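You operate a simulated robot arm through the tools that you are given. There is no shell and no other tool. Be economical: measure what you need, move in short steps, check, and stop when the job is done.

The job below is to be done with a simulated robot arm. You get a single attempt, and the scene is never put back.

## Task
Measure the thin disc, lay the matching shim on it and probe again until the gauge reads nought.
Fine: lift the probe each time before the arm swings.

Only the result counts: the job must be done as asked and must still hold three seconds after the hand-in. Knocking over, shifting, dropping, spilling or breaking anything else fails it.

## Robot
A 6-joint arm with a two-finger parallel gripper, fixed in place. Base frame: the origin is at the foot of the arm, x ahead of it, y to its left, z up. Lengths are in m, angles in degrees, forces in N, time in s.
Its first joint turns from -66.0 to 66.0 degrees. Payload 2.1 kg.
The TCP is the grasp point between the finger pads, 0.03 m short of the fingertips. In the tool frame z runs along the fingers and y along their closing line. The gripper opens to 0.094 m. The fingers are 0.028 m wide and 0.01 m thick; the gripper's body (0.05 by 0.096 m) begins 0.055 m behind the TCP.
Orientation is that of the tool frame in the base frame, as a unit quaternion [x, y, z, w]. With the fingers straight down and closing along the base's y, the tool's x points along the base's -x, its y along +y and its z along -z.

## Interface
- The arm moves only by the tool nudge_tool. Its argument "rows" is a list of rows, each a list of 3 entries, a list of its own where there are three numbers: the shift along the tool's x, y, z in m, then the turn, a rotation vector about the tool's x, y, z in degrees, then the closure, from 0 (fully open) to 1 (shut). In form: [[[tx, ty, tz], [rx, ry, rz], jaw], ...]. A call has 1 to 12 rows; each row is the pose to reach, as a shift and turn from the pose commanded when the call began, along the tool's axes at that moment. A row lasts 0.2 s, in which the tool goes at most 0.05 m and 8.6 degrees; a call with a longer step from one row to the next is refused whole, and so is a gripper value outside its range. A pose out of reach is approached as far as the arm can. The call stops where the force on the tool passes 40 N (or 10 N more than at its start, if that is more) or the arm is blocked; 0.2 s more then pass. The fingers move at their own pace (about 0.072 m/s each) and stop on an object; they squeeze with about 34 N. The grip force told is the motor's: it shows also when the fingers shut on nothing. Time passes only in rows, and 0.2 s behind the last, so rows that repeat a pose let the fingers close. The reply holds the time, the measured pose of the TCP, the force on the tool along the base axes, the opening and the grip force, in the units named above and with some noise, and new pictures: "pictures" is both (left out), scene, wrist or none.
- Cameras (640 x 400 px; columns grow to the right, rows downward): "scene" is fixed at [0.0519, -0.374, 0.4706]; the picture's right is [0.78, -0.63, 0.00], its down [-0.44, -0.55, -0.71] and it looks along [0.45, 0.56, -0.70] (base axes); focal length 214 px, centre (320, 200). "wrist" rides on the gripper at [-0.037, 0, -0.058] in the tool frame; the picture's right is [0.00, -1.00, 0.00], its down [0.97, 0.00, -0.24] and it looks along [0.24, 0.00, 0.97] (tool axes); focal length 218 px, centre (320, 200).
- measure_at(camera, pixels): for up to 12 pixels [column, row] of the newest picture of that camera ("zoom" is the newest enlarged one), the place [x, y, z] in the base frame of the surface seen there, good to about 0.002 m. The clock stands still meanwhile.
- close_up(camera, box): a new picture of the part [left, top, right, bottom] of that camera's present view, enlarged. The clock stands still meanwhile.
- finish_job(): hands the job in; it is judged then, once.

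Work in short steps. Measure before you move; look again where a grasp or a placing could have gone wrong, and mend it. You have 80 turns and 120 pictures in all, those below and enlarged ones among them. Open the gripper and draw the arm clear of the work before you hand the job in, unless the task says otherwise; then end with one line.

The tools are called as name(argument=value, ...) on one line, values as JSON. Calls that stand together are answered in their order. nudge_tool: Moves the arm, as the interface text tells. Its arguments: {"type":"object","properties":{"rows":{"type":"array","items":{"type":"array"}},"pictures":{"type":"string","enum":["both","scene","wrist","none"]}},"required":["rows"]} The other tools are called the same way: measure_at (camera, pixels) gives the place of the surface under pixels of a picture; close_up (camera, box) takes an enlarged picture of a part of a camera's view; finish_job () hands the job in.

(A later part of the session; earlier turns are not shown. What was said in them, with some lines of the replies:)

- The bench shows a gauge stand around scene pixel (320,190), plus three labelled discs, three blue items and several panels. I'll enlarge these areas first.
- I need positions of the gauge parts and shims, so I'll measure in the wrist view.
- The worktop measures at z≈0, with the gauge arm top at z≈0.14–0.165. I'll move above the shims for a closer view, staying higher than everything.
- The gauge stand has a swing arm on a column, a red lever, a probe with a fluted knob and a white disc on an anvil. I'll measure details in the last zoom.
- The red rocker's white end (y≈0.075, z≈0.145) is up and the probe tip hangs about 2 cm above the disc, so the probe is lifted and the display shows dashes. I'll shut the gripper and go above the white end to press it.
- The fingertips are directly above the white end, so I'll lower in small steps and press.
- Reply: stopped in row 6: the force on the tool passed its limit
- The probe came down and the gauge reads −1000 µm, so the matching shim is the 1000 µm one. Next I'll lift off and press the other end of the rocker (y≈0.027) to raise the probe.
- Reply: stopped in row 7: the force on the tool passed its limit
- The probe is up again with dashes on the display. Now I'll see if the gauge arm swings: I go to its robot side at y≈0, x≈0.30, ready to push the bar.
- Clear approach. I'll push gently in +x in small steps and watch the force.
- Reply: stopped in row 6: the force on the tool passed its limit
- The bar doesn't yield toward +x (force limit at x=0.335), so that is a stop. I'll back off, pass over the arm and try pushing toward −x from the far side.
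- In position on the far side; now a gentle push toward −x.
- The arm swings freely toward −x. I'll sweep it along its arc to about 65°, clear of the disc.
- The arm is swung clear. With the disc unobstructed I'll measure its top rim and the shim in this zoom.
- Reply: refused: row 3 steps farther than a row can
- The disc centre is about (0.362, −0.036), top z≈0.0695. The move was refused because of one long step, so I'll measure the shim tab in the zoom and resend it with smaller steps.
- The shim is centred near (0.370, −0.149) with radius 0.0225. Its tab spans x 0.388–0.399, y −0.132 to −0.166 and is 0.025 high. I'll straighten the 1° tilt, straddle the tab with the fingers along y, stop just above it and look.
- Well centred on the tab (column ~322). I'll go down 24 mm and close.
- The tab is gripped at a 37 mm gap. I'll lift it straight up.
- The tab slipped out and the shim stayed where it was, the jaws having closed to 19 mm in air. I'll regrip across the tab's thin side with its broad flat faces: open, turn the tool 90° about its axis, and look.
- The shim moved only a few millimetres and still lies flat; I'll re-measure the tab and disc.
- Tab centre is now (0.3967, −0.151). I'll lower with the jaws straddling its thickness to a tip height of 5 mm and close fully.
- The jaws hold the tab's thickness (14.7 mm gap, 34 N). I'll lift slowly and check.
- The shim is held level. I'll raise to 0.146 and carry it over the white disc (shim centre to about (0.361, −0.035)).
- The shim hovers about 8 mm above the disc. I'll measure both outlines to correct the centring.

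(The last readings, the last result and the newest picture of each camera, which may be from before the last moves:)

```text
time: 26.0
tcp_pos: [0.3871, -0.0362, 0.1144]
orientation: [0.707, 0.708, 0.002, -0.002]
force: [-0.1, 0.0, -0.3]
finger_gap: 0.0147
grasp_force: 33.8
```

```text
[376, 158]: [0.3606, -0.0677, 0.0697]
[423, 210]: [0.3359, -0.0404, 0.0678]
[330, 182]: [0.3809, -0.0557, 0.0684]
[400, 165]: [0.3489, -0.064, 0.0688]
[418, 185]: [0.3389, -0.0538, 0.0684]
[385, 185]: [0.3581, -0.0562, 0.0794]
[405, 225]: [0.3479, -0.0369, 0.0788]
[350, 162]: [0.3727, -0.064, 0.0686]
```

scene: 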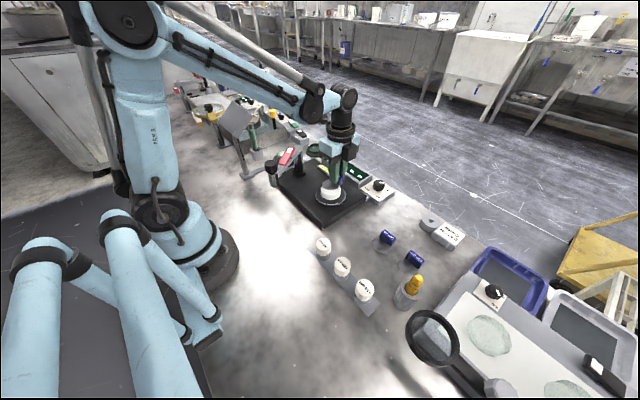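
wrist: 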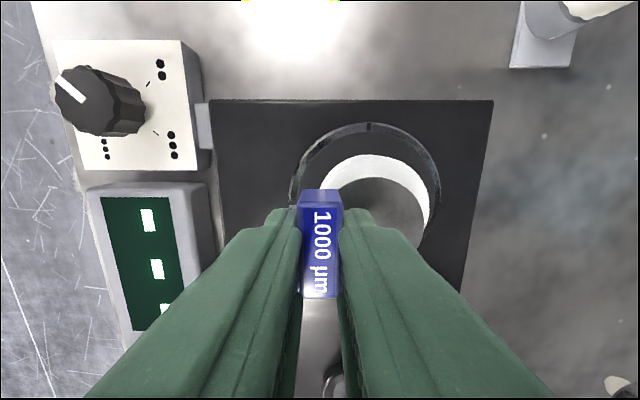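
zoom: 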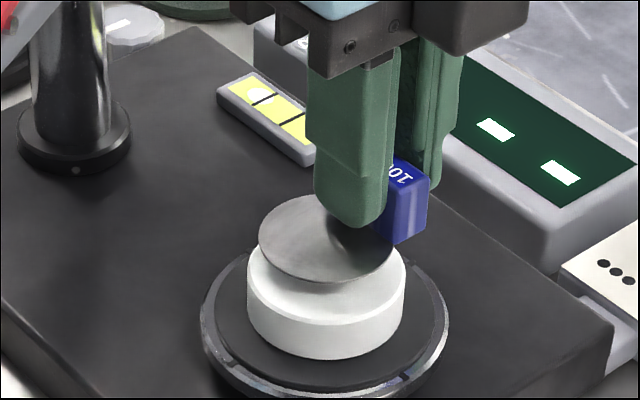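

Disc centre is about (0.359, −0.042) and the shim centre (0.3645, −0.034). I'll correct by (−4.5, −6) mm and lower about 8.5 mm to contact, without releasing yet.

nudge_tool(rows=[[[-0.006, -0.0045, 0], [0, 0, 0], 1], [[-0.006, -0.0045, 0.004], [0, 0, 0], 1], [[-0.006, -0.0045, 0.0065], [0, 0, 0], 1], [[-0.006, -0.0045, 0.0085], [0, 0, 0], 1]], pictures="wrist")

close_up(camera="scene", box=[290, 155, 370, 205])

```text
time: 27.0
tcp_pos: [0.3793, -0.0431, 0.1048]
orientation: [0.706, 0.708, 0.002, -0.001]
force: [0.2, 0.4, 0.1]
finger_gap: 0.0148
grasp_force: 34.3
```

wrist: 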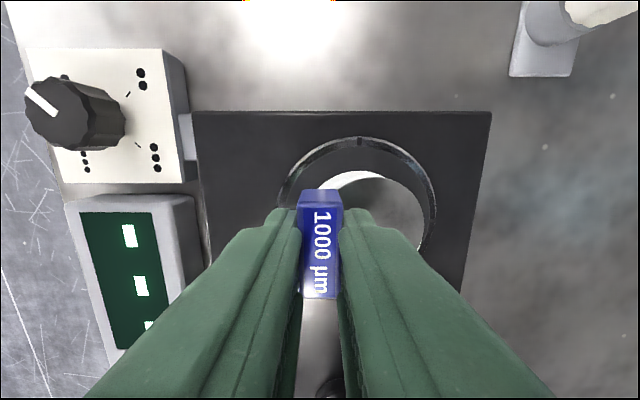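

```text
8.00 times, centred on (330, 180) of scene
```

zoom: 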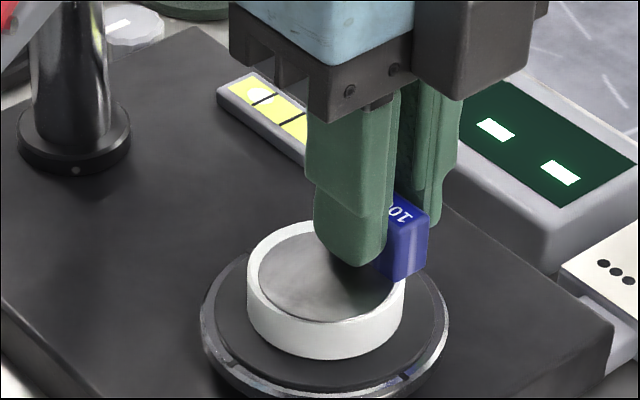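

Well centred. I'll lower another 1–1.5 mm to feel contact before releasing.

nudge_tool(rows=[[[0, 0, 0.0007], [0, 0, 0], 1], [[0, 0, 0.0014], [0, 0, 0], 1]], pictures="none")

close_up(camera="scene", box=[306, 170, 354, 200])

measure_at(camera="zoom", pixels=[[280, 280], [320, 320], [400, 340], [200, 300], [250, 380]])

```text
time: 27.6
tcp_pos: [0.3799, -0.0447, 0.1039]
orientation: [0.706, 0.708, 0.001, 0.0]
force: [-4.9, -1.0, 23.8]
finger_gap: 0.0148
grasp_force: 33.8
```

```text
13.33 times, centred on (330, 185) of scene
```

zoom: 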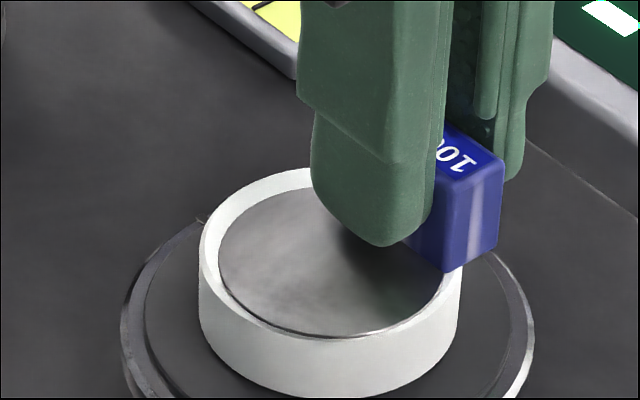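

```text
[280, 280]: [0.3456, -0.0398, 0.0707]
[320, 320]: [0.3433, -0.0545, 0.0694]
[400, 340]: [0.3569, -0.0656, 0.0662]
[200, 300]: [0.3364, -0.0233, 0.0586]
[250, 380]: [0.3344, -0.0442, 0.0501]
```

Firm contact (24 N). I'll ease up 1.2 mm, open and rise straight up.

nudge_tool(rows=[[[0, 0, -0.0012], [0, 0, 0], 1], [[0, 0, -0.0012], [0, 0, 0], 0.7], [[0, 0, -0.0012], [0, 0, 0], 0.7], [[0, 0, -0.0012], [0, 0, 0], 0.7], [[0, 0, -0.02], [0, 0, 0], 0.7], [[0, 0, -0.06], [0, 0, 0], 0.7], [[0, 0, -0.1], [0, 0, 0], 0.7]], pictures="wrist")

close_up(camera="scene", box=[250, 130, 370, 205])

```text
time: 29.2
tcp_pos: [0.3804, -0.0448, 0.204]
orientation: [0.707, 0.707, 0.002, -0.001]
force: [-0.1, 0.9, -0.1]
finger_gap: 0.028
grasp_force: 0.0
```

wrist: 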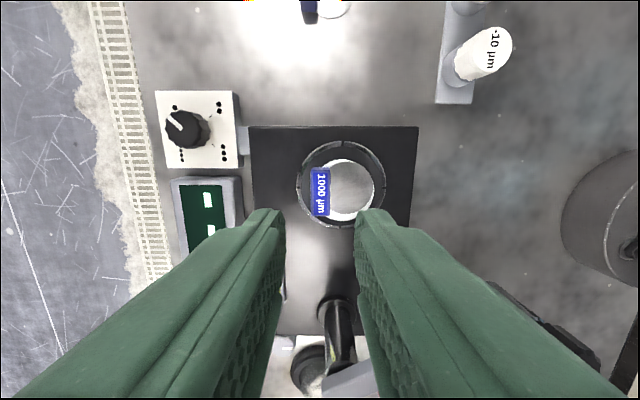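

```text
5.33 times, centred on (310, 168) of scene
```

zoom: 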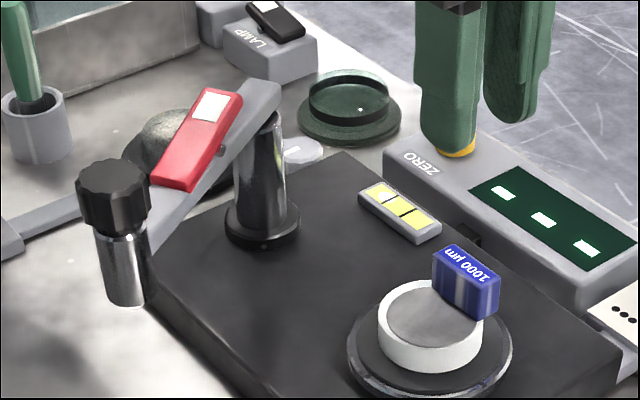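

The shim lies flat on the disc. I'll measure the swung arm so I can push it back from its robot side.

measure_at(camera="zoom", pixels=[[113, 180], [125, 270], [180, 215], [200, 205], [185, 180], [165, 165], [230, 110], [270, 95], [210, 105], [160, 240]])

nudge_tool(rows=[[[0.0, -0.03, -0.005], [0, 0, 0], 1], [[0.01, -0.07, -0.005], [0, 0, 0], 1], [[0.02, -0.1, -0.005], [0, 0, 0], 1]])

```text
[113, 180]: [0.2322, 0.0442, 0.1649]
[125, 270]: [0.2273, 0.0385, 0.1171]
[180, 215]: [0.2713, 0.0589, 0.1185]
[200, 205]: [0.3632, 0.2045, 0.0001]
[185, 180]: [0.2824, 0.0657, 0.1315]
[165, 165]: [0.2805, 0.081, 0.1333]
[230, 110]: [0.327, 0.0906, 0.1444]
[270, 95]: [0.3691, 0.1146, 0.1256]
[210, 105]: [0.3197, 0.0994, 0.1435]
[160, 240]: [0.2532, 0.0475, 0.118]
```

```text
time: 30.0
tcp_pos: [0.2787, -0.0258, 0.2098]
orientation: [0.707, 0.707, 0.002, 0.0]
force: [-1.0, -0.6, 0.5]
finger_gap: 0.0
grasp_force: 33.3
```

scene: 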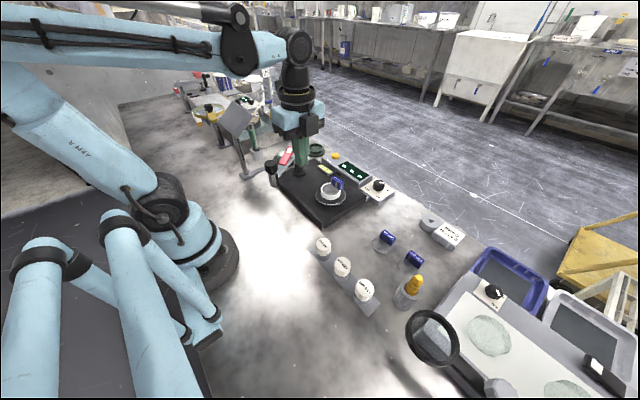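
wrist: 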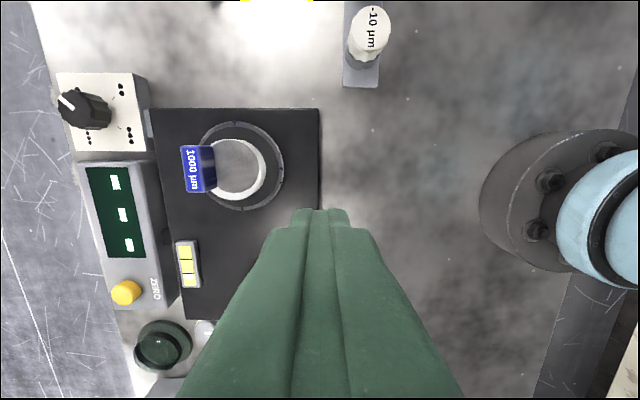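

The arm sits at θ≈64°. Before going to its robot side near (0.25, 0.10), I'll check the neighbouring stand and plate for clearance.

measure_at(camera="scene", pixels=[[238, 120], [250, 108], [225, 118], [240, 138], [245, 172], [243, 150], [258, 175], [268, 185], [255, 130], [262, 150], [271, 168]])

close_up(camera="scene", box=[180, 80, 340, 220])

```text
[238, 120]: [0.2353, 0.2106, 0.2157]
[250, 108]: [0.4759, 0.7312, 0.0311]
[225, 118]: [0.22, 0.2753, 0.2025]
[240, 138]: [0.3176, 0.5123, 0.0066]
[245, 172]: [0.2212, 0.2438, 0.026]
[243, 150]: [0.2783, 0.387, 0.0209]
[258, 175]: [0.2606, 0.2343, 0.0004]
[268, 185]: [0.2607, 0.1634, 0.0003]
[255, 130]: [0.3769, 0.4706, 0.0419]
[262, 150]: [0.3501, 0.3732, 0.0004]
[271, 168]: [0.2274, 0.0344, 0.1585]
```

```text
2.86 times, centred on (260, 150) of scene
```

zoom: 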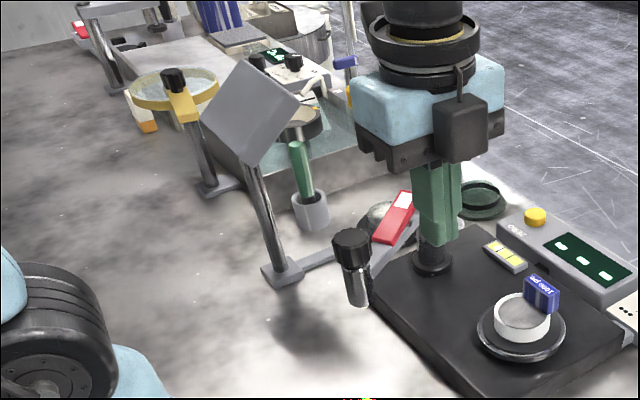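

measure_at(camera="zoom", pixels=[[293, 102], [260, 130], [245, 165], [240, 65], [210, 120], [262, 200], [280, 255], [283, 275]])

```text
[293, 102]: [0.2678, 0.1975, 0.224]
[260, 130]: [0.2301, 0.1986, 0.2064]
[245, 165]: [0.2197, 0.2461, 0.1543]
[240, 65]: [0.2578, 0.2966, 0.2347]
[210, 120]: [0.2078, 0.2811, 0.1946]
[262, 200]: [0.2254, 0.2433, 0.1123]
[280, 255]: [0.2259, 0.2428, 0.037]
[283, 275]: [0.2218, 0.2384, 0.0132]
```

The plate's nearest edge is at y≈0.195, so there is room. I'll move at z 0.21 over the arm to its robot side at (0.250, 0.097), then lower beside the bar.

nudge_tool(rows=[[[0.04, -0.01, -0.005], [0, 0, 0], 1], [[0.08, -0.02, -0.005], [0, 0, 0], 1], [[0.1232, -0.0283, -0.005], [0, 0, 0], 1], [[0.1232, -0.0283, 0.03], [0, 0, 0], 1], [[0.1232, -0.0283, 0.055], [0, 0, 0], 1], [[0.1232, -0.0283, 0.067], [0, 0, 0], 1]])

close_up(camera="scene", box=[220, 110, 348, 190])

```text
time: 31.4
tcp_pos: [0.2514, 0.1005, 0.1436]
orientation: [0.706, 0.708, 0.001, 0.0]
force: [0.1, -0.3, 0.2]
finger_gap: 0.0002
grasp_force: 32.9
```

scene: 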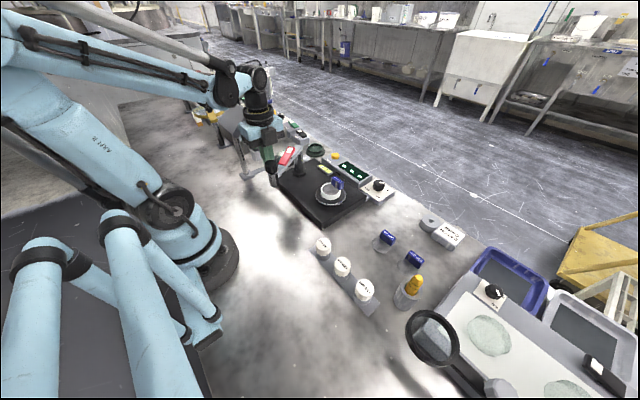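
wrist: 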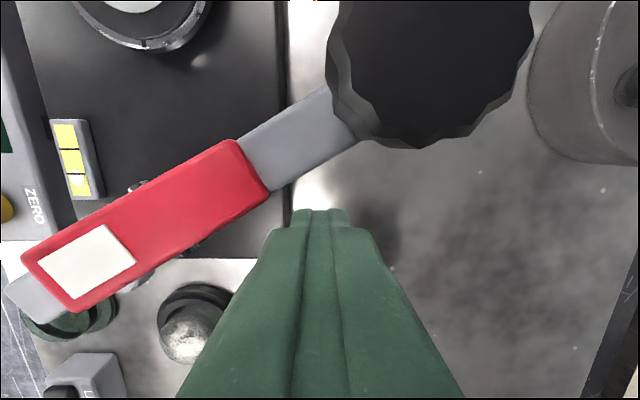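

```text
5.00 times, centred on (284, 150) of scene
```

zoom: 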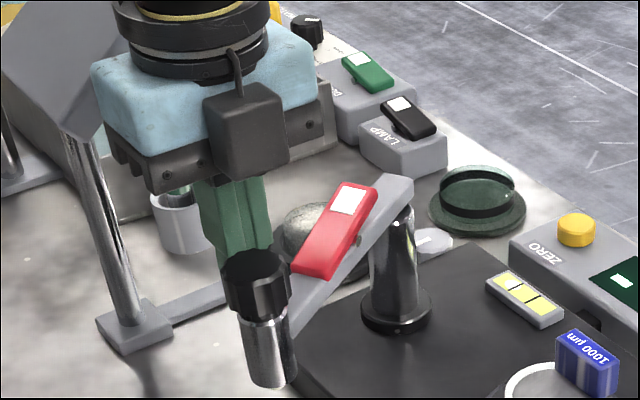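

Fingers are beside the bar on its robot side. I'll sweep the arm back along its arc to the stop, slowing at the end.

nudge_tool(rows=[[[-0.0108, 0.0028, 0], [0, 0, 0], 1], [[-0.023, 0.0064, 0], [0, 0, 0], 1], [[-0.0351, 0.01, 0], [0, 0, 0], 1], [[-0.047, 0.0171, 0], [0, 0, 0], 1], [[-0.0589, 0.0247, 0], [0, 0, 0], 1], [[-0.069, 0.0356, 0], [0, 0, 0], 1], [[-0.0784, 0.0463, 0], [0, 0, 0], 1], [[-0.0877, 0.0638, 0], [0, 0, 0], 1], [[-0.091, 0.0736, 0], [0, 0, 0], 1], [[-0.0925, 0.0785, 0], [0, 0, 0], 1], [[-0.0935, 0.083, 0], [0, 0, 0], 1], [[-0.0935, 0.0865, 0], [0, 0, 0], 1]], pictures="wrist")

close_up(camera="scene", box=[270, 125, 390, 205])

```text
time: 34.0
tcp_pos: [0.3359, 0.0077, 0.1423]
orientation: [0.706, 0.708, 0.002, 0.0]
force: [-0.5, 0.4, -0.1]
finger_gap: 0.0
grasp_force: 32.9
```

wrist: 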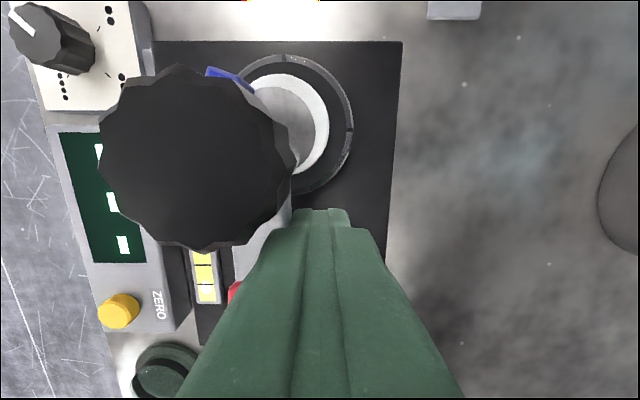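

```text
5.00 times, centred on (330, 165) of scene
```

zoom: 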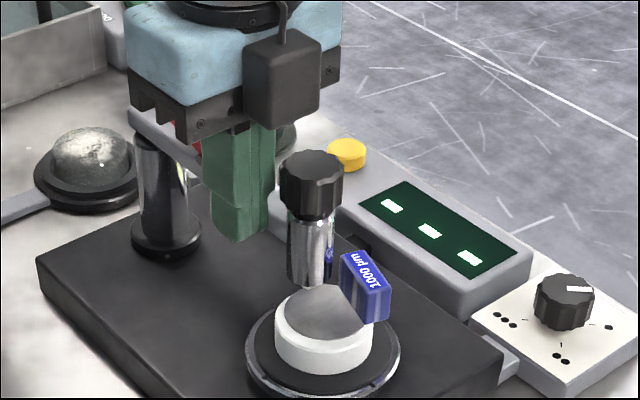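

The arm is nearly home; a few more millimetres to feel the stop.

nudge_tool(rows=[[[0, 0.002, 0], [0, 0, 0], 1], [[0, 0.004, 0], [0, 0, 0], 1], [[0, 0.006, 0], [0, 0, 0], 1]], pictures="none")

close_up(camera="scene", box=[290, 145, 370, 195])

```text
time: 35.0
tcp_pos: [0.3389, 0.0074, 0.1424]
orientation: [0.706, 0.708, -0.006, -0.006]
force: [-5.5, 0.6, 0.8]
finger_gap: 0.0003
grasp_force: 32.8
stopped in row 3: the force on the tool passed its limit (the readings are from after the stop); the commanded pose is now the measured one
```

```text
8.00 times, centred on (330, 170) of scene
```

zoom: 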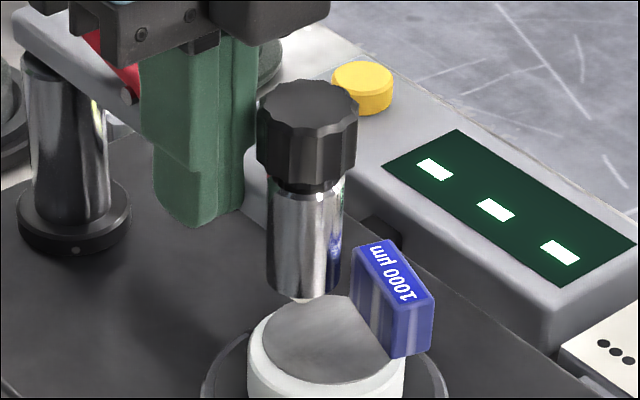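

The arm is at its stop. Back off, rise, move over the rocker's white end and press to lower the probe.

nudge_tool(rows=[[[0, -0.02, 0], [0, 0, 0], 1], [[0, -0.02, -0.045], [0, 0, 0], 1], [[0.01, -0.01, -0.068], [0, 0, 0], 1], [[0.045, 0.01, -0.068], [0, 0, 0], 1], [[0.068, 0.019, -0.065], [0, 0, 0], 1], [[0.068, 0.019, -0.045], [0, 0, 0], 1], [[0.068, 0.019, -0.035], [0, 0, 0], 1], [[0.068, 0.019, -0.03], [0, 0, 0], 1], [[0.068, 0.019, -0.026], [0, 0, 0], 1], [[0.068, 0.019, -0.022], [0, 0, 0], 1], [[0.068, 0.019, -0.019], [0, 0, 0], 1]], pictures="wrist")

close_up(camera="scene", box=[280, 125, 400, 205])

```text
time: 37.1
tcp_pos: [0.3598, 0.0728, 0.1681]
orientation: [0.707, 0.707, -0.005, -0.006]
force: [-0.5, -1.3, 5.4]
finger_gap: 0.0
grasp_force: 32.6
stopped in row 10: the force on the tool passed its limit (the readings are from after the stop); the commanded pose is now the measured one
```

wrist: 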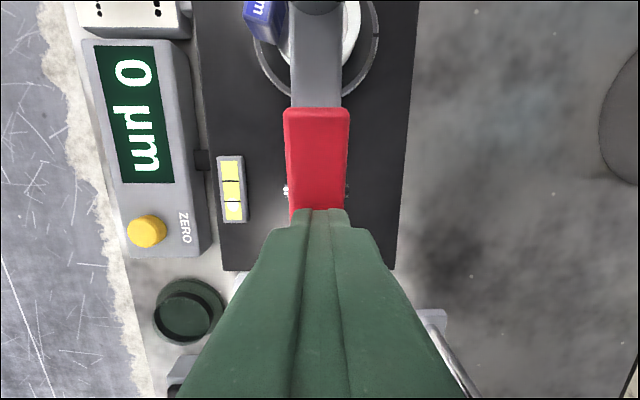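

```text
5.00 times, centred on (340, 165) of scene
```

zoom: 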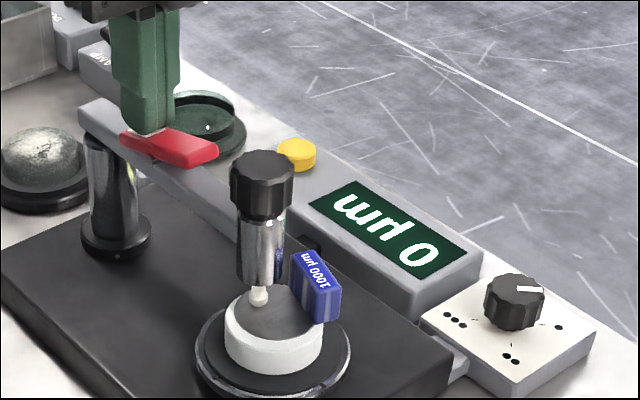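

The gauge reads 0 µm with the probe down on the shim. No more swings are needed, so I'll rise straight up, draw clear and open the gripper.

nudge_tool(rows=[[[0, 0, -0.03], [0, 0, 0], 1], [[0, 0, -0.08], [0, 0, 0], 0.6], [[0, -0.02, -0.12], [0, 0, 0], 0.2], [[0, -0.04, -0.16], [0, 0, 0], 0], [[0, -0.05, -0.2], [0, 0, 0], 0], [[0, -0.05, -0.2], [0, 0, 0], 0]])

close_up(camera="scene", box=[270, 125, 430, 275])

```text
time: 38.5
tcp_pos: [0.3133, 0.0728, 0.3707]
orientation: [0.707, 0.707, -0.006, -0.005]
force: [-0.4, 0.5, 0.5]
finger_gap: 0.094
grasp_force: 0.0
```

scene: 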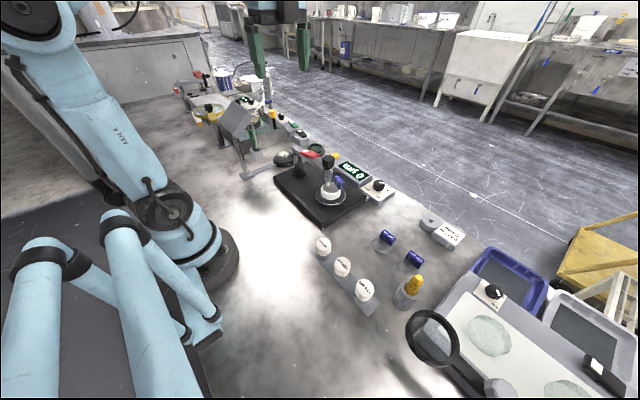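
wrist: 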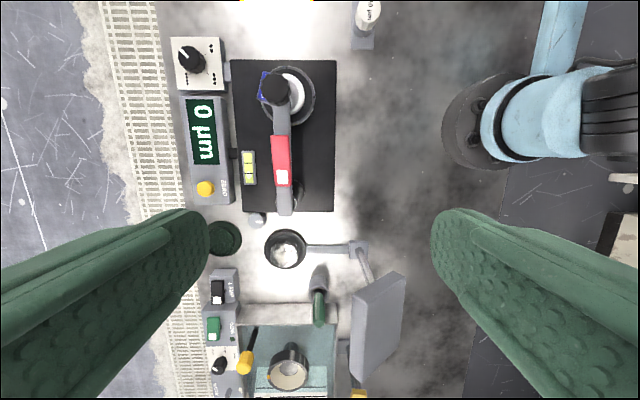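

```text
2.67 times, centred on (350, 200) of scene
```

zoom: 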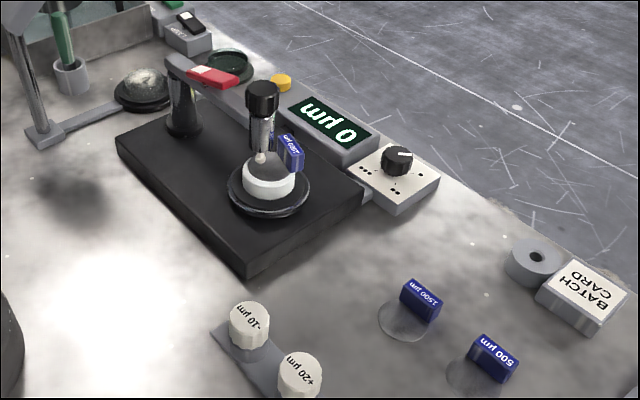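

The gauge holds at 0 µm, the gripper is open and the arm is clear, so I'm handing the job in.

finish_job()

```text
The job is handed in.
```

The disc measured −1000 µm, so I laid the 1000 µm shim on it, and the second probe reads 0 µm. My first grip on the shim slipped and shifted it a few millimetres on the bench before I regripped it.
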